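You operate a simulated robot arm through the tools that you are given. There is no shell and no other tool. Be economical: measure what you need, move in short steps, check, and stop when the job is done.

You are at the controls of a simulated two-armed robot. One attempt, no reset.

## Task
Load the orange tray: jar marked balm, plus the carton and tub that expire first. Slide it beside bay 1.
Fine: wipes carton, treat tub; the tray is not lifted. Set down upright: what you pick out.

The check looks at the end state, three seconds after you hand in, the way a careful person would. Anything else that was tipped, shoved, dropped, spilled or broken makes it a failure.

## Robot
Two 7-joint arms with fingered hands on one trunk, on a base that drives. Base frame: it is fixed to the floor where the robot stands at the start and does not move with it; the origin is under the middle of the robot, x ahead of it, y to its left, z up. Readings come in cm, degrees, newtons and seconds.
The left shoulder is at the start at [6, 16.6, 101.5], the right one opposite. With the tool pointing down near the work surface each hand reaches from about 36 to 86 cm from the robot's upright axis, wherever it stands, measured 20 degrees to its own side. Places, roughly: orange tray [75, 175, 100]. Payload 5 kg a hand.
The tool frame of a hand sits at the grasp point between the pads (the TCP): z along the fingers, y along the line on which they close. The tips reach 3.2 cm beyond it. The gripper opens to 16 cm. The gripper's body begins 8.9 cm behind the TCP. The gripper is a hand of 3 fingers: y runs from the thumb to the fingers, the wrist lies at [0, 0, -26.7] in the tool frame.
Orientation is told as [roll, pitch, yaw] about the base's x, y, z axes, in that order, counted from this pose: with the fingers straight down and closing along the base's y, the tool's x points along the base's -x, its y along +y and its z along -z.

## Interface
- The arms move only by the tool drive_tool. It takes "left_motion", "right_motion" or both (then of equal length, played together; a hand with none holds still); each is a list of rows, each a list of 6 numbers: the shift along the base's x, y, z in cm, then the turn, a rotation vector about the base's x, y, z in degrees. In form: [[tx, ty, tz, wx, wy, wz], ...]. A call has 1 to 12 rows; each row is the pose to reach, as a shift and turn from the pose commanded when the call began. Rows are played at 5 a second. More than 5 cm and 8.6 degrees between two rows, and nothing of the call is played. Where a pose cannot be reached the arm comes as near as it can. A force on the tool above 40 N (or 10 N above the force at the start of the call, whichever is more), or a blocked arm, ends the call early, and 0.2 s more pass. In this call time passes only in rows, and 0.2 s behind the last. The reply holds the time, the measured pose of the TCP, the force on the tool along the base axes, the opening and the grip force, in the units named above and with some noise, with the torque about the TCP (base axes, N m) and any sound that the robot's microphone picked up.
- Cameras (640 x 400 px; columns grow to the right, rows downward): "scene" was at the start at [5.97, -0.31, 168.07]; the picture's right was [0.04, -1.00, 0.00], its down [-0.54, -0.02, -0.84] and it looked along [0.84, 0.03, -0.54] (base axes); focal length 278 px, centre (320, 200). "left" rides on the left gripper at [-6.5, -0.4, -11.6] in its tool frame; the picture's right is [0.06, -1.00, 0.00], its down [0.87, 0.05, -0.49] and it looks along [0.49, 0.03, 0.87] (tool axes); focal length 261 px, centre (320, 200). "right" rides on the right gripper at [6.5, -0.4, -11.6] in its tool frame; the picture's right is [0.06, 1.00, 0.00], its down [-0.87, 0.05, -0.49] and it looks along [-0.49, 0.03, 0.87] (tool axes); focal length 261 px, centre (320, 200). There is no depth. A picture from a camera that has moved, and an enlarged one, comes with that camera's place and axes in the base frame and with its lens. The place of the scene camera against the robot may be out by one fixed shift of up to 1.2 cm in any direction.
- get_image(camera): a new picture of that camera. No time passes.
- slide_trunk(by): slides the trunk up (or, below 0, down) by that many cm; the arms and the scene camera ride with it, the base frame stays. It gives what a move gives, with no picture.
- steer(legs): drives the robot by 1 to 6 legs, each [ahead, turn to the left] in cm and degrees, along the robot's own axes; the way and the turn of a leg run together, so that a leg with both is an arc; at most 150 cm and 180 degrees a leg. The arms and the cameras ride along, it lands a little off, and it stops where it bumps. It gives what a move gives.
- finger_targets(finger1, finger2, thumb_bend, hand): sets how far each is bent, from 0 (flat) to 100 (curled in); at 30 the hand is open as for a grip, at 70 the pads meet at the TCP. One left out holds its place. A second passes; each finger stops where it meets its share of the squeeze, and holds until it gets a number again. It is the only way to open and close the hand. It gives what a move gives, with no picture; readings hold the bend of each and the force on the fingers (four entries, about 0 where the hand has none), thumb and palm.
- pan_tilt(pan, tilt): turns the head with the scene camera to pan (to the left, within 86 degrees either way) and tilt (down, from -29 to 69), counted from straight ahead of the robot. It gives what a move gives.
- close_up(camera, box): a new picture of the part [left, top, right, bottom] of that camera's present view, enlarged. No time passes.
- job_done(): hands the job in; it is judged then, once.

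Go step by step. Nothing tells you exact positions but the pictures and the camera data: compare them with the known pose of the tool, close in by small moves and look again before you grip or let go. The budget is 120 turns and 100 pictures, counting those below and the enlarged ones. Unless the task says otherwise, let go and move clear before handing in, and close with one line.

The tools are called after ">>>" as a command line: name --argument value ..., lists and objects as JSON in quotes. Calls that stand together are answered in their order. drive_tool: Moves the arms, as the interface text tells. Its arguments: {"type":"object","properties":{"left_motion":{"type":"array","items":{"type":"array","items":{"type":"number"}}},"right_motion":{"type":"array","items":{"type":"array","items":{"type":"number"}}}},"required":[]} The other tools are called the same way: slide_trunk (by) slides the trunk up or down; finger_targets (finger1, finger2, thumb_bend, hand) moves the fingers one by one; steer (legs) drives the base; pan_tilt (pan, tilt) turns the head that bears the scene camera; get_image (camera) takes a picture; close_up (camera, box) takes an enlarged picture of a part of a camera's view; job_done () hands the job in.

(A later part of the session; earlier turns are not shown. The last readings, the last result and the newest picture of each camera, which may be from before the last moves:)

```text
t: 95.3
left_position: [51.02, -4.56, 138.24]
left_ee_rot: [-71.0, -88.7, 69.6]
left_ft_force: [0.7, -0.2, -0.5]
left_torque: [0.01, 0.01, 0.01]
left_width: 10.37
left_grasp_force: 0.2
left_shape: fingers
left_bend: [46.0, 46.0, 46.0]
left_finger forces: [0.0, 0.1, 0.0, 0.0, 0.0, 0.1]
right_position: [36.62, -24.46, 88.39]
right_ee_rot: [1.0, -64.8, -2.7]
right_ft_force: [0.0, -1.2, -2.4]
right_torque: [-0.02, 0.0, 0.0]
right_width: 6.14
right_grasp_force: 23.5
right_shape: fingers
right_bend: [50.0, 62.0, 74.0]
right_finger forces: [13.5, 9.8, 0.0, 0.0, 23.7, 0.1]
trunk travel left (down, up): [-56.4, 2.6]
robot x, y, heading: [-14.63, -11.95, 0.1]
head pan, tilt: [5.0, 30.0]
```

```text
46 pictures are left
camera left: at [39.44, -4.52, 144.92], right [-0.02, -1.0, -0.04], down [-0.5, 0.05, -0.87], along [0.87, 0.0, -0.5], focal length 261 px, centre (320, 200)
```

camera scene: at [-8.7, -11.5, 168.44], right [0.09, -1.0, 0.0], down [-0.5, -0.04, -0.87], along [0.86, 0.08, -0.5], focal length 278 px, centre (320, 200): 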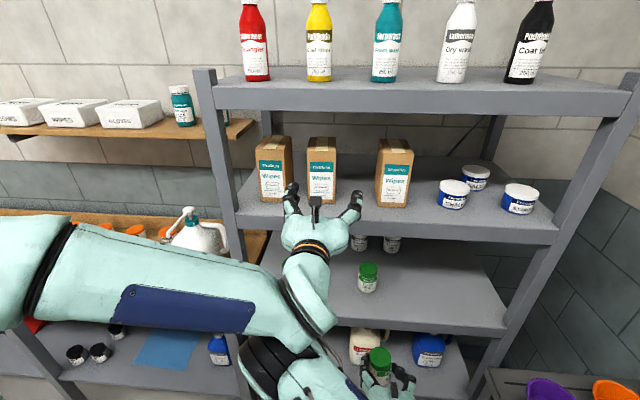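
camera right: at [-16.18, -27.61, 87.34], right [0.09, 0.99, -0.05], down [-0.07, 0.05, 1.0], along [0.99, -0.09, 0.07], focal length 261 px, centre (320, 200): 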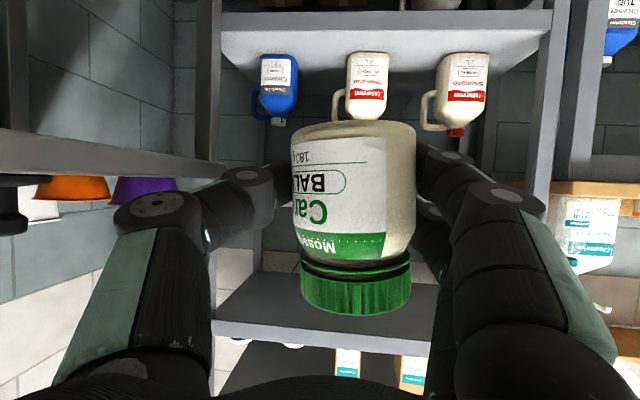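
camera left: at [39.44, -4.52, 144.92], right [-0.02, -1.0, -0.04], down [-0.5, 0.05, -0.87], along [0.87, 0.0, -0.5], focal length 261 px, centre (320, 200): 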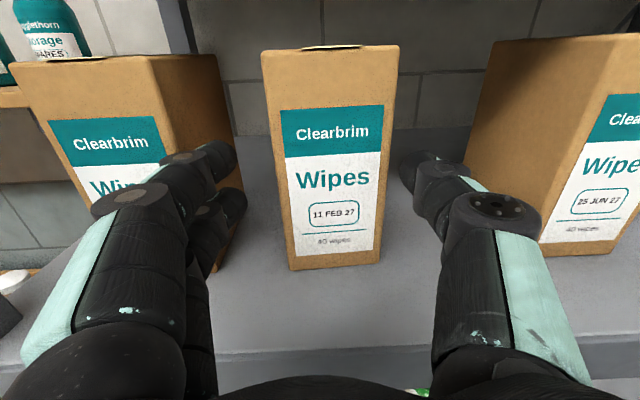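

Aligned except ~0.9 cm; shift right and go in to x≈60.

>>> drive_tool --left_motion '[[0.5, -0.9, 0, 0, 0, 0], [2.5, -0.9, 0, 0, 0, 0], [4.5, -0.9, 0, 0, 0, 0], [6.5, -0.9, 0, 0, 0, 0], [8.5, -0.9, 0, 0, 0, 0], [9.3, -0.9, 0, 0, 0, 0]]'

>>> get_image --camera "left"

```text
t: 96.7
left_position: [60.18, -5.69, 138.33]
left_ee_rot: [-75.1, -88.6, 73.7]
left_ft_force: [0.0, 0.1, 0.9]
left_torque: [0.01, 0.01, 0.0]
left_width: 10.4
left_grasp_force: 0.1
left_shape: fingers
left_bend: [46.0, 46.0, 46.0]
left_finger forces: [0.1, 0.0, 0.1, 0.0, 0.1, 0.0]
right_position: [36.55, -24.59, 88.32]
right_ee_rot: [1.0, -64.8, -2.9]
right_ft_force: [0.2, -0.4, -1.5]
right_torque: [-0.03, 0.05, 0.03]
right_width: 6.16
right_grasp_force: 23.8
right_shape: fingers
right_bend: [50.0, 62.0, 74.0]
right_finger forces: [13.6, 9.7, 0.1, 0.0, 23.6, 0.0]
trunk travel left (down, up): [-56.4, 2.6]
robot x, y, heading: [-14.85, -11.42, -0.1]
head pan, tilt: [5.0, 30.0]
```

```text
45 pictures are left
camera left: at [48.55, -5.66, 144.92], right [-0.03, -1.0, -0.04], down [-0.5, 0.05, -0.87], along [0.87, 0.0, -0.5], focal length 261 px, centre (320, 200)
```

left: 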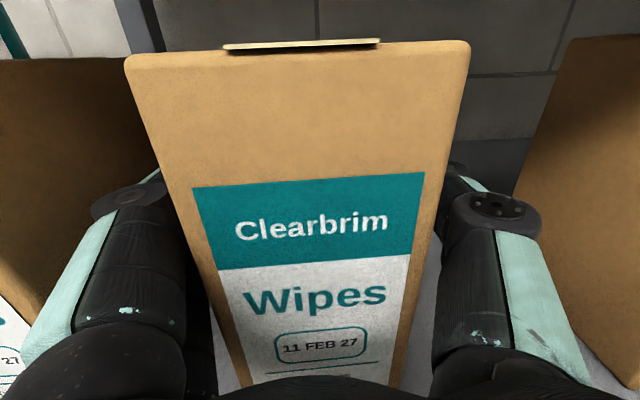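

Close on the carton.

>>> finger_targets --hand "left" --finger1 60 --finger2 60 --thumb_bend 60

>>> finger_targets --hand "left" --finger1 78 --finger2 78 --thumb_bend 72

>>> get_image --camera "left"

```text
t: 97.7
left_position: [60.1, -5.73, 138.23]
left_ee_rot: [-74.7, -88.5, 73.3]
left_ft_force: [2.0, 2.5, 1.2]
left_torque: [0.01, -0.07, 0.0]
left_width: 7.54
left_grasp_force: 14.2
left_shape: fingers
left_bend: [53.0, 52.0, 56.0]
left_finger forces: [7.2, 7.4, 0.0, 0.0, 13.8, 0.0]
right_position: [36.63, -24.55, 88.4]
right_ee_rot: [1.0, -64.7, -2.8]
right_ft_force: [-0.2, 0.0, -2.2]
right_torque: [-0.06, 0.02, -0.03]
right_width: 6.15
right_grasp_force: 23.6
right_shape: fingers
right_bend: [50.0, 62.0, 74.0]
right_finger forces: [13.6, 9.7, 0.0, 0.0, 23.7, 0.0]
trunk travel left (down, up): [-56.4, 2.6]
robot x, y, heading: [-14.7, -11.79, 0.0]
head pan, tilt: [5.0, 30.0]
```

```text
t: 98.7
left_position: [60.07, -5.85, 138.25]
left_ee_rot: [-74.2, -88.6, 72.8]
left_ft_force: [-0.3, -1.9, 0.7]
left_torque: [0.02, -0.03, -0.02]
left_width: 7.45
left_grasp_force: 21.4
left_shape: fingers
left_bend: [52.0, 51.0, 60.0]
left_finger forces: [10.2, 10.2, 0.0, 0.0, 22.8, 0.0]
right_position: [36.62, -24.6, 88.38]
right_ee_rot: [1.1, -64.7, -2.9]
right_ft_force: [-0.6, 0.0, -3.0]
right_torque: [-0.05, -0.02, -0.01]
right_width: 6.16
right_grasp_force: 23.4
right_shape: fingers
right_bend: [50.0, 62.0, 74.0]
right_finger forces: [13.7, 9.7, 0.0, 0.1, 23.7, 0.0]
trunk travel left (down, up): [-56.4, 2.6]
robot x, y, heading: [-14.98, -11.85, 0.4]
head pan, tilt: [5.0, 30.0]
```

```text
44 pictures are left
camera left: at [48.52, -5.73, 144.91], right [-0.03, -1.0, -0.04], down [-0.5, 0.05, -0.87], along [0.87, 0.0, -0.5], focal length 261 px, centre (320, 200)
```

left: 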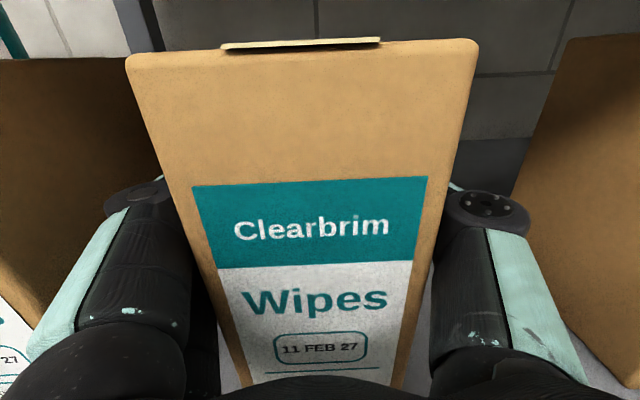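

Gripped at ~21 N. Lift 3 cm slowly and check.

>>> drive_tool --left_motion '[[0, 0, 0.5, 0, 0, 0], [0, 0, 1, 0, 0, 0], [0, 0, 1.6, 0, 0, 0], [0, 0, 2.3, 0, 0, 0], [0, 0, 3, 0, 0, 0]]'

>>> get_image --camera "left"

```text
t: 99.9
left_position: [60.15, -5.72, 141.3]
left_ee_rot: [-71.9, -88.6, 70.4]
left_ft_force: [-0.3, -0.1, -4.1]
left_torque: [0.01, 0.01, -0.02]
left_width: 7.46
left_grasp_force: 21.7
left_shape: fingers
left_bend: [52.0, 51.0, 60.0]
left_finger forces: [11.0, 10.6, 0.1, 0.1, 21.7, 0.1]
right_position: [36.54, -24.57, 88.38]
right_ee_rot: [1.0, -64.7, -2.9]
right_ft_force: [0.1, 0.5, -2.0]
right_torque: [-0.03, 0.02, 0.01]
right_width: 6.15
right_grasp_force: 23.8
right_shape: fingers
right_bend: [50.0, 62.0, 74.0]
right_finger forces: [13.6, 9.8, 0.1, 0.1, 23.7, 0.1]
trunk travel left (down, up): [-56.4, 2.6]
robot x, y, heading: [-14.69, -11.52, 0.2]
head pan, tilt: [5.0, 30.0]
```

```text
43 pictures are left
camera left: at [48.63, -5.63, 147.85], right [-0.03, -1.0, -0.04], down [-0.5, 0.05, -0.87], along [0.87, 0.0, -0.5], focal length 261 px, centre (320, 200)
```

left: 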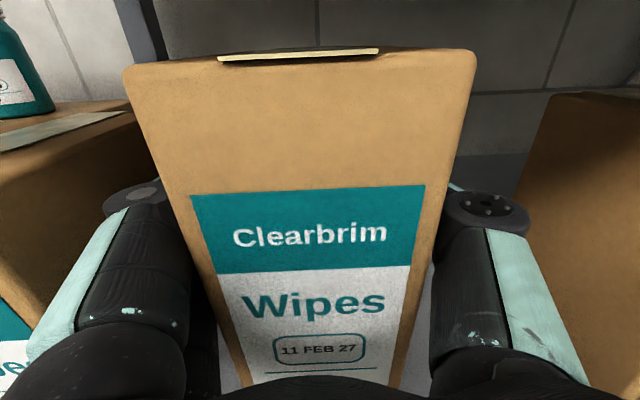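

Carton is held (4 N). Back the base straight out, then look toward the bench.

>>> steer --legs '[[-40, 0]]'

>>> pan_tilt --pan 45 --tilt 30

>>> get_image --camera "scene"

```text
t: 102.4
left_position: [19.45, -5.83, 141.34]
left_ee_rot: [-75.2, -88.5, 73.6]
left_ft_force: [-0.5, 0.1, -4.5]
left_torque: [0.02, -0.02, 0.01]
left_width: 7.48
left_grasp_force: 21.2
left_shape: fingers
left_bend: [52.0, 51.0, 60.0]
left_finger forces: [11.0, 10.8, 0.0, 0.0, 21.7, 0.0]
right_position: [-4.18, -24.68, 88.4]
right_ee_rot: [1.0, -64.7, -2.8]
right_ft_force: [-1.2, 0.3, -2.3]
right_torque: [-0.05, 0.03, 0.01]
right_width: 6.15
right_grasp_force: 23.4
right_shape: fingers
right_bend: [50.0, 62.0, 74.0]
right_finger forces: [13.6, 9.8, 0.0, 0.0, 23.7, 0.1]
trunk travel left (down, up): [-56.4, 2.6]
robot x, y, heading: [-55.7, -11.76, -0.3]
head pan, tilt: [5.0, 30.0]
```

```text
t: 103.5
left_position: [19.44, -5.95, 141.2]
left_ee_rot: [-72.8, -88.7, 71.4]
left_ft_force: [-0.2, -1.2, -4.2]
left_torque: [-0.02, -0.02, 0.01]
left_width: 7.45
left_grasp_force: 21.2
left_shape: fingers
left_bend: [52.0, 51.0, 60.0]
left_finger forces: [11.0, 10.7, 0.1, 0.0, 21.7, 0.1]
right_position: [-4.13, -24.6, 88.37]
right_ee_rot: [1.0, -64.8, -3.0]
right_ft_force: [-0.5, 0.1, -1.4]
right_torque: [-0.03, 0.02, -0.02]
right_width: 6.12
right_grasp_force: 23.5
right_shape: fingers
right_bend: [50.0, 62.0, 74.0]
right_finger forces: [13.6, 9.8, 0.0, 0.1, 23.8, 0.0]
trunk travel left (down, up): [-56.4, 2.6]
robot x, y, heading: [-55.25, -11.54, 0.0]
head pan, tilt: [45.0, 30.0]
```

```text
42 pictures are left
camera scene: at [-51.94, -5.9, 168.44], right [0.71, -0.71, 0.0], down [-0.35, -0.35, -0.87], along [0.61, 0.61, -0.5], focal length 278 px, centre (320, 200)
```

scene: 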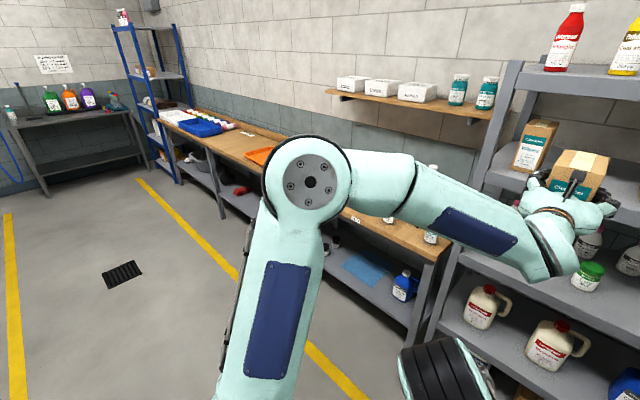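

Bring the carton in and lower it to bench-working height slowly.

>>> drive_tool --left_motion '[[-0.8, 0.5, -1, 0, 0, 0], [-2.3, 1.3, -3, 0, 0, 0], [-4, 2.3, -5.5, 0, 0, 0], [-6, 3.5, -8, 0, 0, 0], [-8, 4.7, -10.5, 0, 0, 0], [-10, 6, -13, 0, 0, 0], [-12, 7.2, -15.5, 0, 0, 0], [-14, 8.4, -18, 0, 0, 0], [-16, 9.6, -20.5, 0, 0, 0], [-18, 10.8, -23, 0, 0, 0], [-19.3, 11.5, -25, 0, 0, 0], [-20, 12, -26, 0, 0, 0]]'

>>> steer --legs '[[0, 88], [150, 0], [15, 0], [0, -88]]'

>>> pan_tilt --pan -5 --tilt 35

>>> get_image --camera "scene"

```text
t: 106.0
left_position: [6.04, 4.59, 113.97]
left_ee_rot: [-73.6, -88.5, 72.0]
left_ft_force: [-0.4, 0.6, -4.5]
left_torque: [0.0, 0.02, 0.01]
left_width: 7.46
left_grasp_force: 21.2
left_shape: fingers
left_bend: [52.0, 51.0, 60.0]
left_finger forces: [10.8, 10.5, 0.0, 0.0, 21.0, 0.1]
left hand out of reach, approached as far as the arm can: row 9, 10, 11, 12
right_position: [-4.1, -24.73, 88.3]
right_ee_rot: [1.0, -64.7, -2.9]
right_ft_force: [-0.4, 0.4, -2.7]
right_torque: [-0.05, 0.04, -0.04]
right_width: 6.15
right_grasp_force: 23.3
right_shape: fingers
right_bend: [50.0, 62.0, 74.0]
right_finger forces: [13.5, 9.6, 0.0, 0.0, 23.5, 0.1]
trunk travel left (down, up): [-56.4, 2.6]
robot x, y, heading: [-55.64, -11.56, 0.5]
head pan, tilt: [45.0, 30.0]
```

```text
t: 122.3
left_position: [-0.26, 182.61, 113.96]
left_ee_rot: [-73.4, -88.6, 79.8]
left_ft_force: [0.0, 0.0, -4.2]
left_torque: [0.04, -0.01, -0.01]
left_width: 7.44
left_grasp_force: 20.3
left_shape: fingers
left_bend: [52.0, 51.0, 60.0]
left_finger forces: [10.4, 9.9, 0.1, 0.0, 20.4, 0.0]
right_position: [-6.39, 152.16, 88.24]
right_ee_rot: [1.1, -64.7, 4.9]
right_ft_force: [-0.8, 0.1, -2.3]
right_torque: [-0.03, 0.01, 0.03]
right_width: 6.14
right_grasp_force: 22.9
right_shape: fingers
right_bend: [50.0, 62.0, 74.0]
right_finger forces: [13.3, 9.4, 0.1, 0.1, 23.1, 0.0]
trunk travel left (down, up): [-56.4, 2.6]
robot x, y, heading: [-59.18, 157.99, 8.0]
head pan, tilt: [45.0, 30.0]
```

```text
t: 123.5
left_position: [-0.39, 182.61, 114.11]
left_ee_rot: [-73.4, -88.6, 79.9]
left_ft_force: [-0.2, 0.0, -4.4]
left_torque: [-0.01, -0.02, 0.02]
left_width: 7.43
left_grasp_force: 20.2
left_shape: fingers
left_bend: [52.0, 51.0, 60.0]
left_finger forces: [10.4, 10.0, 0.1, 0.0, 20.4, 0.0]
right_position: [-6.3, 152.17, 88.47]
right_ee_rot: [1.0, -64.7, 5.0]
right_ft_force: [-0.6, -0.4, -1.2]
right_torque: [-0.05, -0.01, -0.01]
right_width: 6.12
right_grasp_force: 23.2
right_shape: fingers
right_bend: [50.0, 62.0, 74.0]
right_finger forces: [13.4, 9.5, 0.0, 0.0, 23.1, 0.0]
trunk travel left (down, up): [-56.4, 2.6]
robot x, y, heading: [-59.42, 158.03, 7.8]
head pan, tilt: [-5.0, 35.0]
```

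```text
41 pictures are left
camera scene: at [-53.05, 157.47, 167.66], right [0.05, -1.0, 0.0], down [-0.57, -0.03, -0.82], along [0.82, 0.04, -0.57], focal length 278 px, centre (320, 200)
```

scene: 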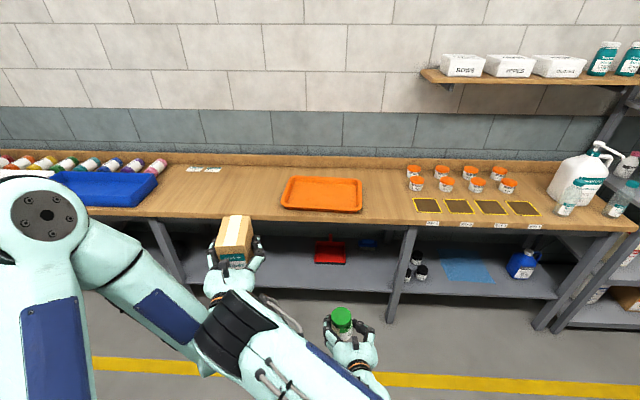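

Tray is at about x 50–82, y 143–181 on the bench (z≈89); bay 1's left edge is y≈117. Let me read tub labels from here.

>>> close_up --camera "scene" --box '[400, 160, 528, 240]'

```text
5.00 times, centred on (464, 200) of scene
camera zoom: at [-53.05, 157.47, 167.66], right [0.05, -1.0, 0.0], down [-0.57, -0.03, -0.82], along [0.82, 0.04, -0.57], focal length 1392 px, centre (-400, 200)
```

zoom: 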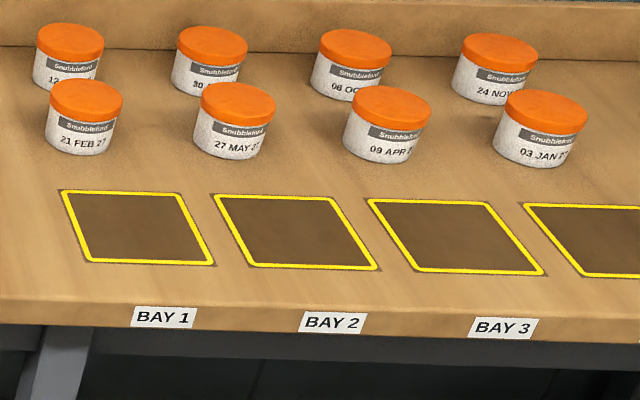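

Labels: 21 FEB, 27 MAY, 09 APR, 03 JAN in front; later dates behind. So the 03 JAN 27 tub is first. Raise the jar above bench height, straighten, and approach the bench.

>>> drive_tool --right_motion '[[0, 0, 1, 0, 0, 0], [0, 0, 3, 0, 0, 0], [0, 0, 5, 0, 0, 0], [0, 0, 7, 0, 0, 0], [0, 0, 9, 0, 0, 0], [0, 0, 11, 0, 0, 0], [0, 0, 13, 0, 0, 0], [0, 0, 15, 0, 0, 0], [0, 0, 16, 0, 0, 0]]'

>>> steer --legs '[[0, -7.8], [45, 0]]'

>>> pan_tilt --pan 0 --tilt 45

>>> get_image --camera "scene"

>>> get_image --camera "left"

```text
t: 125.5
left_position: [-0.33, 182.64, 114.12]
left_ee_rot: [-74.4, -88.6, 80.8]
left_ft_force: [-0.3, 0.6, -4.8]
left_torque: [-0.03, 0.01, 0.0]
left_width: 7.43
left_grasp_force: 20.3
left_shape: fingers
left_bend: [52.0, 51.0, 60.0]
left_finger forces: [10.4, 10.0, 0.0, 0.0, 20.4, 0.0]
right_position: [-1.71, 155.7, 103.48]
right_ee_rot: [1.1, -64.7, 4.9]
right_ft_force: [-0.3, -0.8, -2.5]
right_torque: [-0.06, -0.03, 0.0]
right_width: 6.12
right_grasp_force: 22.6
right_shape: fingers
right_bend: [50.0, 62.0, 74.0]
right_finger forces: [13.5, 9.3, 0.1, 0.1, 22.9, 0.0]
right hand out of reach, approached as far as the arm can: row 1, 2, 3, 4, 5, 6, 7, 8, 9
trunk travel left (down, up): [-56.4, 2.6]
robot x, y, heading: [-59.04, 157.95, 8.2]
head pan, tilt: [-5.0, 35.0]
```

```text
t: 128.8
left_position: [47.27, 174.86, 114.0]
left_ee_rot: [-71.8, -88.6, 70.5]
left_ft_force: [0.5, -0.1, -4.5]
left_torque: [-0.04, -0.02, 0.04]
left_width: 7.44
left_grasp_force: 20.5
left_shape: fingers
left_bend: [52.0, 51.0, 60.0]
left_finger forces: [10.5, 10.1, 0.0, 0.0, 20.4, 0.0]
right_position: [42.53, 148.3, 103.4]
right_ee_rot: [1.0, -64.6, -2.7]
right_ft_force: [1.0, -0.3, -2.4]
right_torque: [-0.01, 0.04, 0.03]
right_width: 6.12
right_grasp_force: 23.4
right_shape: fingers
right_bend: [50.0, 62.0, 74.0]
right_finger forces: [13.4, 9.3, 0.0, 0.0, 23.0, 0.0]
trunk travel left (down, up): [-56.4, 2.6]
robot x, y, heading: [-14.36, 158.2, 0.4]
head pan, tilt: [-5.0, 35.0]
```

```text
t: 129.5
left_position: [47.27, 174.85, 114.04]
left_ee_rot: [-72.4, -88.6, 71.2]
left_ft_force: [-0.1, 0.1, -4.4]
left_torque: [-0.01, 0.02, 0.01]
left_width: 7.43
left_grasp_force: 20.8
left_shape: fingers
left_bend: [52.0, 51.0, 60.0]
left_finger forces: [10.5, 10.2, 0.0, 0.0, 20.6, 0.0]
right_position: [42.35, 148.27, 103.42]
right_ee_rot: [1.0, -64.7, -2.7]
right_ft_force: [0.1, -0.2, -2.4]
right_torque: [-0.04, 0.03, -0.02]
right_width: 6.11
right_grasp_force: 22.6
right_shape: fingers
right_bend: [50.0, 62.0, 74.0]
right_finger forces: [13.4, 9.1, 0.1, 0.0, 23.0, 0.0]
trunk travel left (down, up): [-56.4, 2.6]
robot x, y, heading: [-14.2, 158.22, 0.2]
head pan, tilt: [0.0, 45.0]
```

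```text
39 pictures are left
camera scene: at [-8.92, 157.64, 166.18], right [0.01, -1.0, 0.0], down [-0.71, 0.0, -0.71], along [0.71, 0.0, -0.71], focal length 278 px, centre (320, 200)
```

scene: 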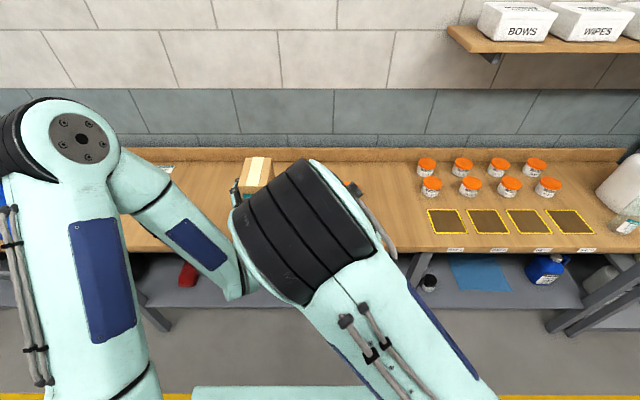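

```text
38 pictures are left
camera left: at [35.67, 174.9, 120.64], right [-0.02, -1.0, -0.04], down [-0.5, 0.04, -0.87], along [0.87, 0.0, -0.5], focal length 261 px, centre (320, 200)
```

left: 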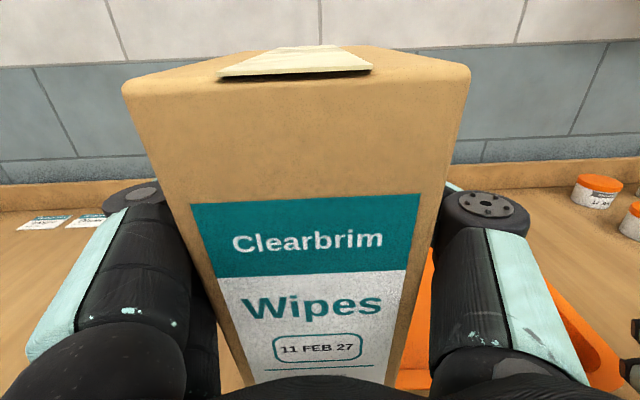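

The carton has tilted about 4° in grip; I'll correct with a small pitch. Check the right camera for the tray.

>>> get_image --camera "right"

```text
37 pictures are left
camera right: at [29.03, 148.36, 102.42], right [0.0, 1.0, -0.05], down [-0.07, 0.05, 1.0], along [1.0, 0.0, 0.07], focal length 261 px, centre (320, 200)
```

right: 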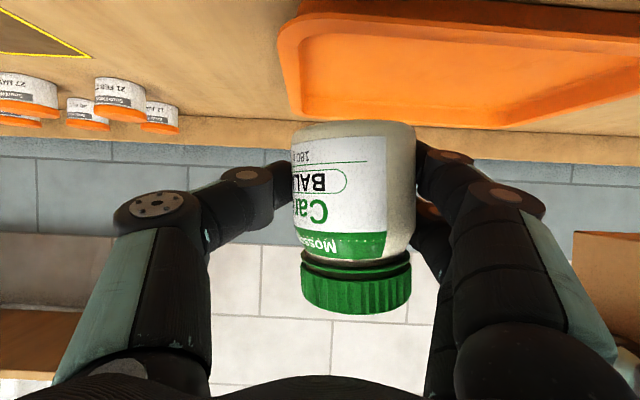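

Tray spans about x 50–78, y 144.5–181. Move both items above the tray: carton toward [63,170], jar toward [66,155].

>>> drive_tool --left_motion '[[0.7, -0.2, 0, 0, 0.3, 0], [2, -0.6, 0, 0, 0.7, 0], [3.5, -1, 0, 0, 1, 0], [5, -1.5, -0.5, 0, 1.4, 0], [6.5, -2, -1, 0, 1.8, 0], [8, -2.5, -2, 0, 2.1, 0], [9.5, -3, -3, 0, 2.5, 0], [11, -3.5, -4, 0, 2.8, 0], [12.5, -4, -5, 0, 3.2, 0], [14, -4.4, -6, 0, 3.5, 0], [15.2, -4.7, -7, 0, 3.8, 0], [15.7, -4.8, -7.5, 0, 4, 0]]' --right_motion '[[1, 0.2, 0, 0, 0, 0], [3, 0.6, 0, 0, 0, 0], [5.2, 1.2, 0, 0, 0, 0], [7.4, 1.9, 0, 0, 0, 0], [9.6, 2.6, 0, 0, 0, 0], [11.8, 3.2, 0, 0, 0, 0], [14, 3.9, 0, 0, 0, 0], [16.2, 4.5, 0, 0, 0, 0], [18.4, 5.2, 0, 0, 0, 0], [20.6, 5.8, 0, 0, 0, 0], [22.6, 6.4, 0, 0, 0, 0], [23.6, 6.7, 0, 0, 0, 0]]'

>>> get_image --camera "right"

>>> get_image --camera "left"

>>> get_image --camera "scene"

```text
t: 132.1
left_position: [63.07, 169.92, 106.53]
left_ee_rot: [-18.4, -85.3, 17.2]
left_ft_force: [0.1, 1.3, -4.6]
left_torque: [-0.01, -0.02, 0.04]
left_width: 7.43
left_grasp_force: 20.7
left_shape: fingers
left_bend: [52.0, 51.0, 60.0]
left_finger forces: [10.5, 10.1, 0.0, 0.1, 20.6, 0.0]
right_position: [65.86, 154.84, 103.29]
right_ee_rot: [0.9, -64.6, -2.6]
right_ft_force: [-0.6, -0.6, -2.2]
right_torque: [-0.05, 0.01, 0.03]
right_width: 6.14
right_grasp_force: 22.5
right_shape: fingers
right_bend: [50.0, 62.0, 74.0]
right_finger forces: [13.2, 9.4, 0.1, 0.1, 23.0, 0.0]
trunk travel left (down, up): [-56.4, 2.6]
robot x, y, heading: [-14.22, 158.18, 0.4]
head pan, tilt: [0.0, 45.0]
```

```text
36 pictures are left
camera right: at [52.59, 154.99, 102.27], right [0.0, 1.0, -0.05], down [-0.07, 0.05, 1.0], along [1.0, 0.0, 0.07], focal length 261 px, centre (320, 200)
```

right: 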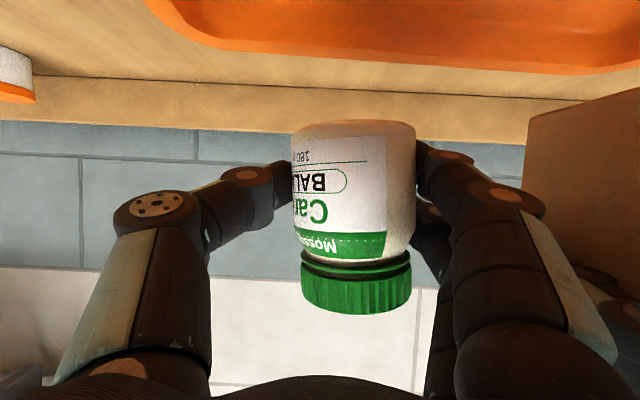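

```text
35 pictures are left
camera left: at [52.03, 170.08, 113.97], right [-0.02, -1.0, -0.04], down [-0.56, 0.04, -0.83], along [0.83, 0.0, -0.56], focal length 261 px, centre (320, 200)
```

left: 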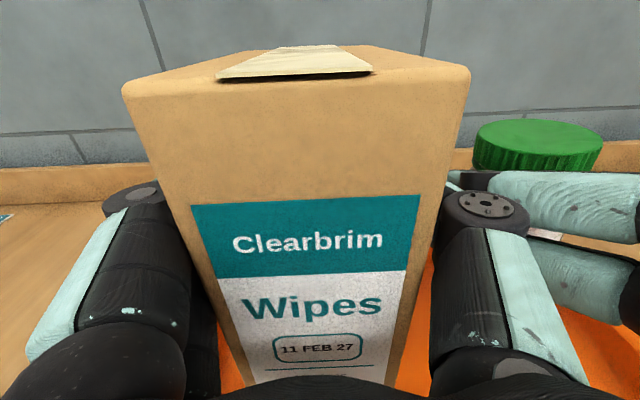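

```text
34 pictures are left
camera scene: at [-8.89, 157.65, 166.18], right [0.01, -1.0, 0.0], down [-0.71, 0.0, -0.71], along [0.71, 0.0, -0.71], focal length 278 px, centre (320, 200)
```

scene: 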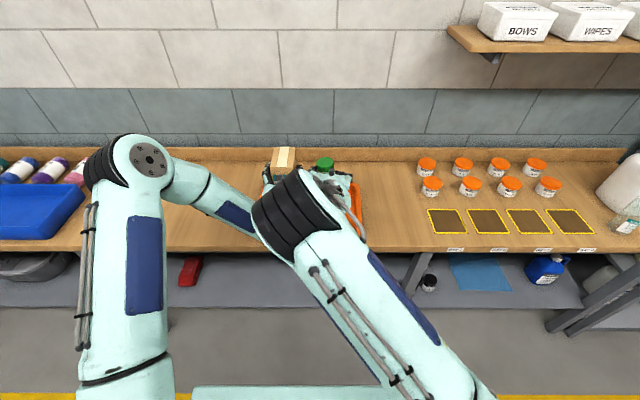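

Both are over the tray. Lower the carton until contact.

>>> drive_tool --left_motion '[[0, 0, -1, 0, 0, 0], [0, 0, -2.2, 0, 0, 0], [0, 0, -3.4, 0, 0, 0], [0, 0, -4.4, 0, 0, 0], [0, 0, -5.2, 0, 0, 0], [0, 0, -5.8, 0, 0, 0], [0, 0, -6.3, 0, 0, 0], [0, 0, -6.8, 0, 0, 0], [0, 0, -7.2, 0, 0, 0], [0, 0, -7.6, 0, 0, 0], [0, 0, -8, 0, 0, 0], [0, 0, -8.4, 0, 0, 0]]'

>>> drive_tool --right_motion '[[0, 0, -1.2, 0, 0, 0], [0, 0, -2.6, 0, 0, 0], [0, 0, -4, 0, 0, 0], [0, 0, -5.4, 0, 0, 0], [0, 0, -6.6, 0, 0, 0], [0, 0, -7.5, 0, 0, 0], [0, 0, -8.2, 0, 0, 0], [0, 0, -8.7, 0, 0, 0], [0, 0, -9.2, 0, 0, 0], [0, 0, -9.7, 0, 0, 0], [0, 0, -10.1, 0, 0, 0], [0, 0, -10.5, 0, 0, 0]]'

>>> get_image --camera "right"

```text
t: 134.7
left_position: [63.01, 169.98, 98.04]
left_ee_rot: [-18.0, -85.4, 16.8]
left_ft_force: [-0.3, -0.1, -3.2]
left_torque: [-0.03, 0.0, -0.01]
left_width: 7.45
left_grasp_force: 20.5
left_shape: fingers
left_bend: [52.0, 51.0, 60.0]
left_finger forces: [10.6, 10.1, 0.0, 0.0, 20.5, 0.1]
right_position: [65.95, 155.0, 103.26]
right_ee_rot: [1.0, -64.7, -2.7]
right_ft_force: [0.0, -0.1, -2.0]
right_torque: [-0.06, 0.06, -0.01]
right_width: 6.12
right_grasp_force: 22.8
right_shape: fingers
right_bend: [50.0, 62.0, 74.0]
right_finger forces: [13.3, 9.3, 0.0, 0.0, 22.8, 0.0]
trunk travel left (down, up): [-56.4, 2.6]
robot x, y, heading: [-14.3, 158.32, -0.0]
head pan, tilt: [0.0, 45.0]
```

```text
t: 137.3
left_position: [62.92, 169.98, 98.1]
left_ee_rot: [-18.2, -85.3, 17.0]
left_ft_force: [0.2, -0.5, -4.6]
left_torque: [-0.03, -0.02, 0.02]
left_width: 7.45
left_grasp_force: 20.5
left_shape: fingers
left_bend: [52.0, 51.0, 60.0]
left_finger forces: [10.5, 10.0, 0.0, 0.0, 20.4, 0.1]
right_position: [66.05, 155.05, 92.85]
right_ee_rot: [1.1, -64.7, -2.7]
right_ft_force: [-0.3, 0.6, -1.6]
right_torque: [-0.06, 0.02, -0.02]
right_width: 6.11
right_grasp_force: 22.9
right_shape: fingers
right_bend: [50.0, 62.0, 74.0]
right_finger forces: [13.2, 9.1, 0.0, 0.1, 22.8, 0.0]
trunk travel left (down, up): [-56.4, 2.6]
robot x, y, heading: [-14.31, 158.16, 0.1]
head pan, tilt: [0.0, 45.0]
```

```text
33 pictures are left
camera right: at [52.64, 155.12, 91.93], right [0.0, 1.0, -0.05], down [-0.07, 0.05, 1.0], along [1.0, 0.0, 0.07], focal length 261 px, centre (320, 200)
```

right: 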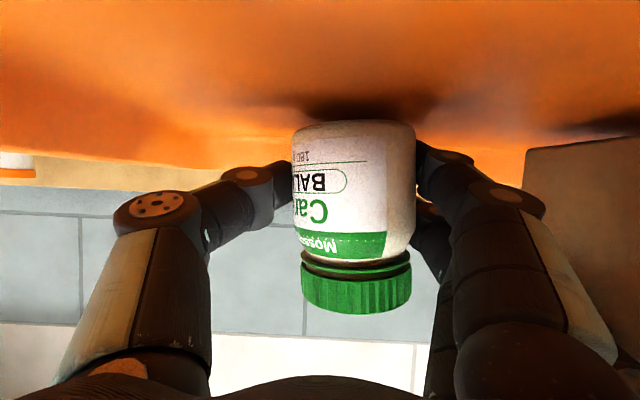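

No contact yet; lower both further in fine steps.

>>> drive_tool --right_motion '[[0, 0, -0.3, 0, 0, 0], [0, 0, -0.6, 0, 0, 0], [0, 0, -0.9, 0, 0, 0], [0, 0, -1.2, 0, 0, 0], [0, 0, -1.5, 0, 0, 0], [0, 0, -1.8, 0, 0, 0], [0, 0, -2.1, 0, 0, 0]]'

>>> drive_tool --left_motion '[[0, 0, -0.3, 0, 0, 0], [0, 0, -0.6, 0, 0, 0], [0, 0, -0.9, 0, 0, 0], [0, 0, -1.2, 0, 0, 0], [0, 0, -1.5, 0, 0, 0], [0, 0, -1.8, 0, 0, 0], [0, 0, -2.1, 0, 0, 0]]'

>>> get_image --camera "right"

```text
t: 138.7
left_position: [62.98, 170.01, 98.0]
left_ee_rot: [-17.7, -85.2, 16.4]
left_ft_force: [0.9, -0.1, -5.0]
left_torque: [-0.04, -0.01, -0.01]
left_width: 7.46
left_grasp_force: 20.2
left_shape: fingers
left_bend: [52.0, 51.0, 60.0]
left_finger forces: [10.7, 10.2, 0.0, 0.0, 20.6, 0.0]
right_position: [66.46, 155.03, 92.12]
right_ee_rot: [1.8, -65.6, -3.5]
right_ft_force: [-1.3, -1.1, 12.9]
right_torque: [0.53, -0.2, 0.01]
right_width: 6.15
right_grasp_force: 24.1
right_shape: fingers
right_bend: [51.0, 63.0, 74.0]
right_finger forces: [15.1, 8.5, 0.0, 0.0, 24.6, 0.0]
trunk travel left (down, up): [-56.4, 2.6]
robot x, y, heading: [-14.28, 158.3, 0.3]
head pan, tilt: [0.0, 45.0]
stopped in row 6 (right hand): the force on the tool passed its limit at 42 N (the readings are from after the stop); the commanded pose is now the measured one
```

```text
t: 140.3
left_position: [62.93, 170.11, 96.93]
left_ee_rot: [-20.9, -86.3, 19.7]
left_ft_force: [-3.6, 2.0, 34.7]
left_torque: [0.21, -0.82, 0.05]
left_width: 7.44
left_grasp_force: 22.2
left_shape: fingers
left_bend: [52.0, 51.0, 61.0]
left_finger forces: [11.8, 11.5, 0.1, 0.1, 21.0, 0.1]
right_position: [65.93, 155.01, 92.13]
right_ee_rot: [1.6, -65.5, -3.2]
right_ft_force: [6.3, 0.9, 13.8]
right_torque: [0.75, -0.39, -0.23]
right_width: 6.14
right_grasp_force: 27.0
right_shape: fingers
right_bend: [50.0, 63.0, 74.0]
right_finger forces: [21.2, 9.0, 0.0, 0.1, 23.0, 0.0]
trunk travel left (down, up): [-56.4, 2.6]
robot x, y, heading: [-14.42, 158.46, 0.1]
head pan, tilt: [0.0, 45.0]
```

```text
32 pictures are left
camera right: at [52.69, 155.08, 90.91], right [0.0, 1.0, -0.05], down [-0.09, 0.05, 1.0], along [1.0, 0.0, 0.09], focal length 261 px, centre (320, 200)
```

right: 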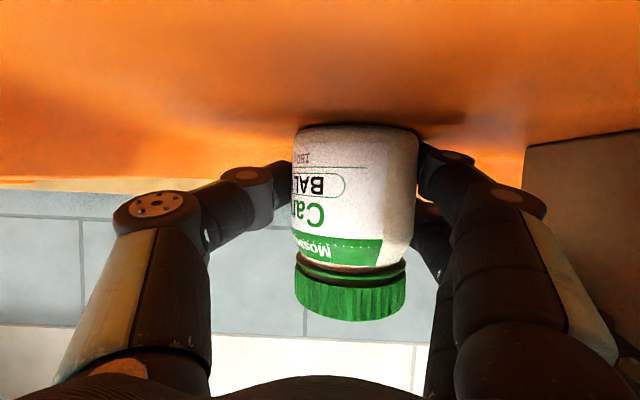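

Both have made firm contact. Relieve pressure slightly, then release both gently.

>>> drive_tool --left_motion '[[0, 0, 0.3, 0, 0, 0], [0, 0, 0.6, 0, 0, 0]]' --right_motion '[[0, 0, 0.2, 0, 0, 0], [0, 0, 0.4, 0, 0, 0]]'

>>> finger_targets --hand "left" --finger1 46 --finger2 46 --thumb_bend 46

>>> finger_targets --hand "right" --finger1 42 --finger2 42 --thumb_bend 42

>>> get_image --camera "left"

>>> get_image --camera "right"

```text
t: 140.9
left_position: [62.74, 170.02, 96.82]
left_ee_rot: [-18.6, -85.5, 17.2]
left_ft_force: [8.6, -3.3, 21.7]
left_torque: [0.15, -0.71, -0.04]
left_width: 7.48
left_grasp_force: 21.6
left_shape: fingers
left_bend: [52.0, 51.0, 60.0]
left_finger forces: [10.2, 9.9, 0.1, 0.1, 22.5, 0.0]
right_position: [66.13, 154.91, 92.11]
right_ee_rot: [1.5, -65.1, -3.2]
right_ft_force: [-1.7, 2.9, 4.6]
right_torque: [0.33, -0.1, 0.06]
right_width: 6.15
right_grasp_force: 23.7
right_shape: fingers
right_bend: [50.0, 63.0, 75.0]
right_finger forces: [15.2, 9.5, 0.0, 0.1, 21.9, 0.0]
trunk travel left (down, up): [-56.4, 2.6]
robot x, y, heading: [-14.07, 158.38, 0.0]
head pan, tilt: [0.0, 45.0]
```

```text
t: 141.9
left_position: [62.88, 170.18, 96.62]
left_ee_rot: [-18.1, -85.3, 16.9]
left_ft_force: [0.1, 0.3, -0.1]
left_torque: [0.0, 0.0, -0.02]
left_width: 10.3
left_grasp_force: 0.6
left_shape: fingers
left_bend: [46.0, 46.0, 46.0]
left_finger forces: [0.0, 0.1, 0.0, 0.0, 0.1, 0.0]
right_position: [66.15, 154.96, 92.1]
right_ee_rot: [1.4, -65.3, -3.2]
right_ft_force: [-0.7, -0.2, -0.2]
right_torque: [-0.02, 0.02, 0.01]
right_width: 6.16
right_grasp_force: 22.2
right_shape: fingers
right_bend: [50.0, 63.0, 75.0]
right_finger forces: [12.8, 9.2, 0.1, 0.0, 23.0, 0.0]
trunk travel left (down, up): [-56.4, 2.6]
robot x, y, heading: [-13.97, 158.65, 0.4]
head pan, tilt: [0.0, 45.0]
```

```text
t: 142.9
left_position: [62.96, 170.14, 96.76]
left_ee_rot: [-18.2, -85.4, 17.0]
left_ft_force: [0.2, 0.4, 0.0]
left_torque: [-0.02, 0.0, 0.01]
left_width: 10.31
left_grasp_force: 0.0
left_shape: fingers
left_bend: [46.0, 46.0, 46.0]
left_finger forces: [0.1, 0.1, 0.0, 0.1, 0.1, 0.0]
right_position: [66.37, 154.99, 92.18]
right_ee_rot: [1.6, -65.3, -3.2]
right_ft_force: [0.0, -0.3, 0.1]
right_torque: [0.03, -0.01, 0.0]
right_width: 11.92
right_grasp_force: 0.0
right_shape: fingers
right_bend: [42.0, 42.0, 42.0]
right_finger forces: [0.0, 0.0, 0.0, 0.1, 0.1, 0.0]
trunk travel left (down, up): [-56.4, 2.6]
robot x, y, heading: [-14.47, 158.63, 0.2]
head pan, tilt: [0.0, 45.0]
```

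```text
31 pictures are left
camera left: at [51.83, 170.14, 104.08], right [-0.03, -1.0, -0.04], down [-0.56, 0.04, -0.83], along [0.83, 0.0, -0.56], focal length 261 px, centre (320, 200)
```

left: 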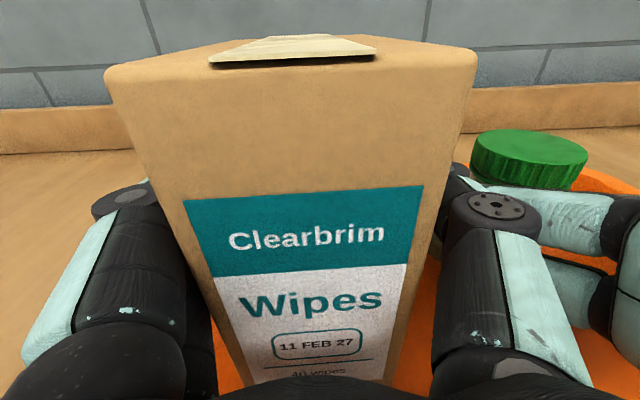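

```text
30 pictures are left
camera right: at [53.0, 155.0, 91.08], right [0.01, 1.0, -0.04], down [-0.08, 0.05, 1.0], along [1.0, 0.0, 0.08], focal length 261 px, centre (320, 200)
```

right: 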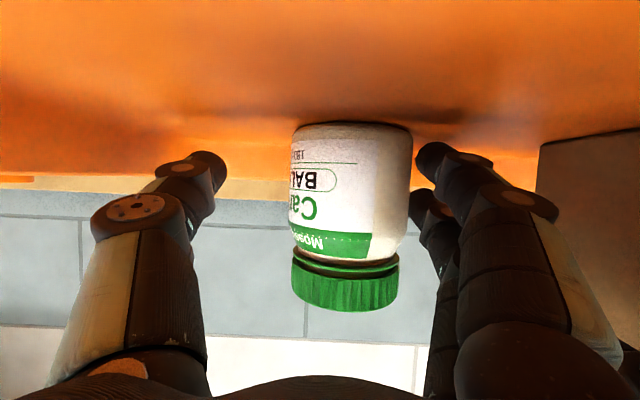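

Both stand upright. Withdraw both hands: left straight back, right up then back.

>>> drive_tool --left_motion '[[-1.5, 0, 0, 0, 0, 0], [-3, 0, 0, 0, 0, 0], [-4.5, 0, 0, 0, 0, 0], [-6, 0, 0, 0, 0, 0], [-7.5, 0, 0, 0, 0, 0], [-9, 0, 0.5, 0, 0, 0], [-11, 0, 1, 0, 0, 0], [-13, 0, 2, 0, 0, 0], [-15, 0, 3, 0, 0, 0], [-17, 0, 4, 0, 0, 0]]' --right_motion '[[0, 0, 1, 0, 0, 0], [0, 0, 2, 0, 0, 0], [0, 0, 3, 0, 0, 0], [-1.5, 0, 4, 0, 0, 0], [-3.5, 0, 5, 0, 0, 0], [-6, 0, 6, 0, 0, 0], [-9, 0, 7, 0, 0, 0], [-12, 0, 8, 0, 0, 0], [-16, 0, 8, 0, 0, 0], [-20, 0, 8, 0, 0, 0]]'

>>> get_image --camera "left"

>>> get_image --camera "right"

```text
t: 145.1
left_position: [46.12, 170.21, 100.66]
left_ee_rot: [-18.0, -85.4, 17.0]
left_ft_force: [-1.5, 6.0, 0.9]
left_torque: [-0.02, -0.01, -0.3]
left_width: 10.16
left_grasp_force: 0.0
left_shape: fingers
left_bend: [46.0, 46.0, 46.0]
left_finger forces: [0.0, 0.0, 0.0, 0.0, 0.1, 0.1]
right_position: [46.15, 154.99, 100.4]
right_ee_rot: [1.6, -65.3, -3.3]
right_ft_force: [1.5, -4.8, 0.5]
right_torque: [-0.01, 0.01, 0.11]
right_width: 11.65
right_grasp_force: 0.0
right_shape: fingers
right_bend: [43.0, 42.0, 42.0]
right_finger forces: [0.0, 0.0, 0.0, 0.1, 0.0, 0.0]
trunk travel left (down, up): [-56.4, 2.6]
robot x, y, heading: [-14.11, 158.29, 0.4]
head pan, tilt: [0.0, 45.0]
```

```text
29 pictures are left
camera left: at [34.95, 170.23, 108.01], right [-0.02, -1.0, -0.04], down [-0.56, 0.04, -0.83], along [0.83, 0.0, -0.56], focal length 261 px, centre (320, 200)
```

left: 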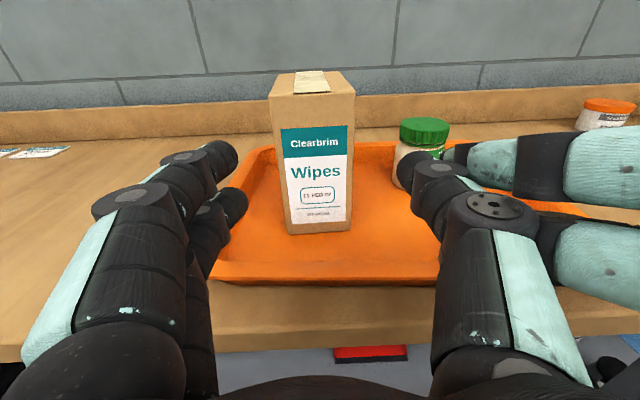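

```text
28 pictures are left
camera right: at [32.81, 155.1, 99.11], right [0.01, 1.0, -0.04], down [-0.08, 0.05, 1.0], along [1.0, 0.0, 0.08], focal length 261 px, centre (320, 200)
```

right: 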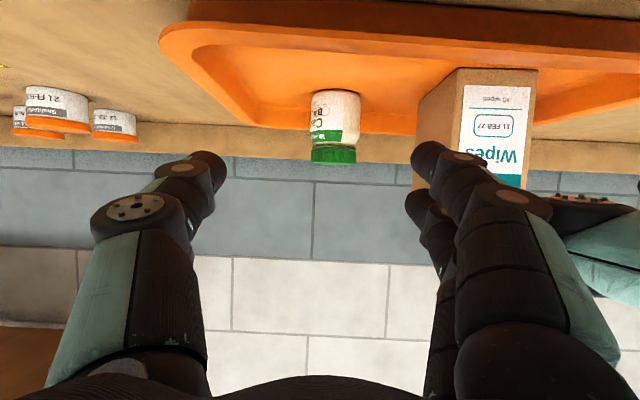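

Both items stand well in the tray. Separate the hands and tilt the left hand to point down-forward, outside the tray's left edge, for pushing.

>>> drive_tool --left_motion '[[0, 2, 1, 0, 0, 0], [0, 4, 2, 0, 5, 0], [0, 6, 3, 0, 10, 0], [0, 8, 3, 0, 15, 0], [0, 10, 3, 0, 20, 0], [0, 12, 3, 0, 25, 0], [0, 14, 3, 0, 30, 0], [0, 16, 3, 0, 35, 0], [0, 18, 3, 0, 40, 0], [0, 19, 3, 0, 40, 0]]' --right_motion '[[0, -2, 0.5, 0, 0, 0], [0, -4, 1, 0, 0, 0], [0, -6, 1, 0, 0, 0], [0, -8, 1, 0, 0, 0], [0, -10, 1, 0, 0, 0], [0, -12, 1, 0, 0, 0], [0, -14, 1, 0, 0, 0], [0, -16, 1, 0, 0, 0], [0, -18, 1, 0, 0, 0], [0, -20, 1, 0, 0, 0]]'

>>> finger_targets --hand "left" --finger1 70 --finger2 70 --thumb_bend 70

>>> get_image --camera "left"

>>> get_image --camera "scene"

```text
t: 147.3
left_position: [45.93, 189.01, 103.82]
left_ee_rot: [-2.7, -45.6, 1.9]
left_ft_force: [-0.1, 1.0, -0.3]
left_torque: [-0.05, 0.01, -0.02]
left_width: 10.33
left_grasp_force: 0.1
left_shape: fingers
left_bend: [46.0, 46.0, 46.0]
left_finger forces: [0.1, 0.2, 0.0, 0.0, 0.0, 0.0]
right_position: [46.11, 135.06, 101.43]
right_ee_rot: [1.6, -65.3, -3.2]
right_ft_force: [0.9, -0.4, -0.2]
right_torque: [0.03, -0.03, 0.02]
right_width: 11.96
right_grasp_force: 0.0
right_shape: fingers
right_bend: [42.0, 42.0, 42.0]
right_finger forces: [0.0, 0.0, 0.1, 0.1, 0.0, 0.1]
trunk travel left (down, up): [-56.4, 2.6]
robot x, y, heading: [-14.22, 158.26, 0.5]
head pan, tilt: [0.0, 45.0]
```

```text
t: 148.3
left_position: [46.01, 189.04, 103.72]
left_ee_rot: [-2.6, -45.5, 1.9]
left_ft_force: [0.0, -0.5, -0.4]
left_torque: [-0.02, -0.03, 0.0]
left_width: 1.28
left_grasp_force: 0.1
left_shape: fingers
left_bend: [70.0, 70.0, 70.0]
left_finger forces: [0.0, 0.0, 0.0, 0.1, 0.1, 0.0]
right_position: [46.26, 135.09, 101.5]
right_ee_rot: [1.5, -65.4, -3.2]
right_ft_force: [0.4, -0.5, 0.7]
right_torque: [-0.03, 0.04, 0.01]
right_width: 11.98
right_grasp_force: 0.0
right_shape: fingers
right_bend: [42.0, 42.0, 42.0]
right_finger forces: [0.0, 0.0, 0.1, 0.0, 0.0, 0.0]
trunk travel left (down, up): [-56.4, 2.6]
robot x, y, heading: [-14.02, 157.93, 0.4]
head pan, tilt: [0.0, 45.0]
```

```text
27 pictures are left
camera left: at [42.24, 189.06, 116.48], right [-0.04, -1.0, -0.01], down [-0.96, 0.04, -0.28], along [0.28, 0.0, -0.96], focal length 261 px, centre (320, 200)
```

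left: 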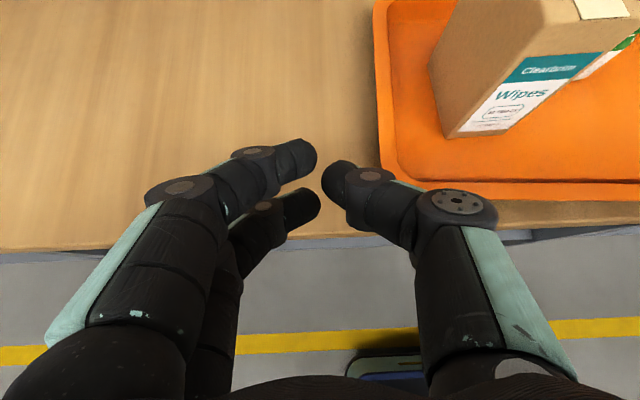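

```text
26 pictures are left
camera scene: at [-8.97, 157.64, 166.18], right [0.0, -1.0, 0.0], down [-0.71, 0.0, -0.71], along [0.71, 0.0, -0.71], focal length 278 px, centre (320, 200)
```

scene: 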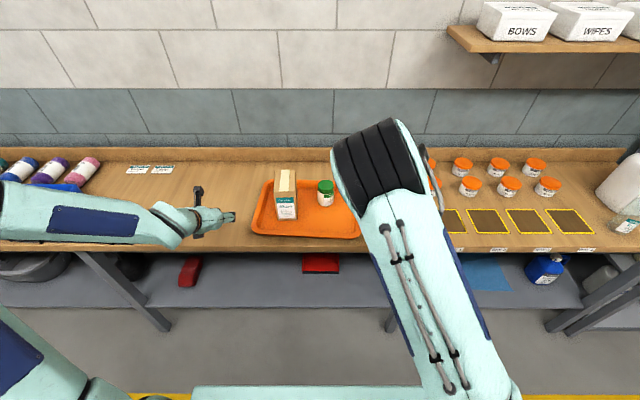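

Tray's left edge is y≈182. Move the closed left hand to [61.5,189] and lower beside the edge.

>>> drive_tool --left_motion '[[3, 0, 0, 0, 0, 0], [6.5, 0, 0, 0, 0, 0], [10, 0, 0, 0, 0, 0], [13.5, 0, -1, 0, 0, 0], [15.5, 0, -3, 0, 0, 0], [15.5, 0, -6, 0, 0, 0], [15.5, 0, -8.5, 0, 0, 0], [15.5, 0, -10.5, 0, 0, 0], [15.5, 0, -11.5, 0, 0, 0], [15.5, 0, -12.2, 0, 0, 0]]'

>>> get_image --camera "left"

```text
t: 150.5
left_position: [61.55, 189.05, 91.79]
left_ee_rot: [-2.4, -46.1, 1.7]
left_ft_force: [0.6, 3.3, 17.3]
left_torque: [0.22, -0.18, 0.02]
left_width: 1.29
left_grasp_force: 8.3
left_shape: fingers
left_bend: [70.0, 71.0, 70.0]
left_finger forces: [0.1, 16.6, 0.1, 0.0, 0.1, 0.0]
right_position: [46.31, 135.16, 101.59]
right_ee_rot: [1.5, -65.4, -3.2]
right_ft_force: [0.0, 0.3, 1.1]
right_torque: [0.01, -0.03, 0.01]
right_width: 11.94
right_grasp_force: 0.1
right_shape: fingers
right_bend: [42.0, 42.0, 42.0]
right_finger forces: [0.0, 0.0, 0.1, 0.0, 0.1, 0.0]
trunk travel left (down, up): [-56.4, 2.6]
robot x, y, heading: [-14.36, 158.33, 0.2]
head pan, tilt: [0.0, 45.0]
```

```text
25 pictures are left
camera left: at [57.75, 189.0, 104.5], right [-0.04, -1.0, -0.02], down [-0.96, 0.04, -0.29], along [0.29, 0.0, -0.96], focal length 261 px, centre (320, 200)
```

left: 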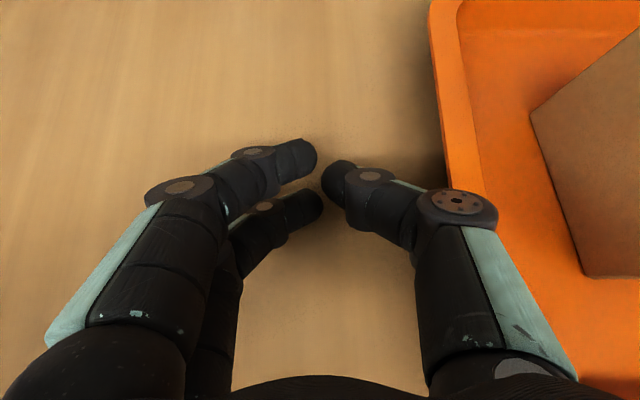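

Raise slightly off the bench and start pushing slowly toward −y.

>>> drive_tool --left_motion '[[0, 0, 0.8, 0, 0, 0], [0, -1, 0.8, 0, 0, 0], [0, -2, 0.8, 0, 0, 0], [0, -2.7, 0.8, 0, 0, 0], [0, -3.4, 0.8, 0, 0, 0], [0, -4.1, 0.8, 0, 0, 0], [0, -4.7, 0.8, 0, 0, 0], [0, -5.3, 0.8, 0, 0, 0], [0, -5.9, 0.8, 0, 0, 0], [0, -6.5, 0.8, 0, 0, 0], [0, -7.1, 0.8, 0, 0, 0], [0, -7.7, 0.8, 0, 0, 0]]'

>>> get_image --camera "left"

```text
t: 153.1
left_position: [61.52, 181.25, 92.3]
left_ee_rot: [-2.6, -45.5, 1.9]
left_ft_force: [-0.1, 4.3, 3.3]
left_torque: [-0.05, 0.01, -0.01]
left_width: 0.92
left_grasp_force: 2.8
left_shape: fingers
left_bend: [70.0, 70.0, 71.0]
left_finger forces: [0.0, 0.0, 0.0, 0.0, 4.9, 0.0]
right_position: [46.11, 135.01, 101.48]
right_ee_rot: [1.5, -65.3, -3.3]
right_ft_force: [-0.6, -0.3, 0.3]
right_torque: [0.02, 0.01, 0.01]
right_width: 11.93
right_grasp_force: 0.0
right_shape: fingers
right_bend: [42.0, 42.0, 42.0]
right_finger forces: [0.1, 0.0, 0.0, 0.1, 0.0, 0.0]
trunk travel left (down, up): [-56.4, 2.6]
robot x, y, heading: [-14.2, 158.44, 0.3]
head pan, tilt: [0.0, 45.0]
```

```text
24 pictures are left
camera left: at [57.74, 181.4, 105.06], right [-0.04, -1.0, -0.01], down [-0.96, 0.05, -0.28], along [0.28, 0.0, -0.96], focal length 261 px, centre (320, 200)
```

left: 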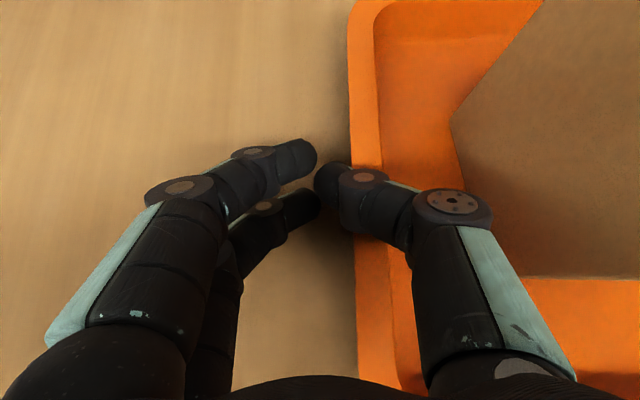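

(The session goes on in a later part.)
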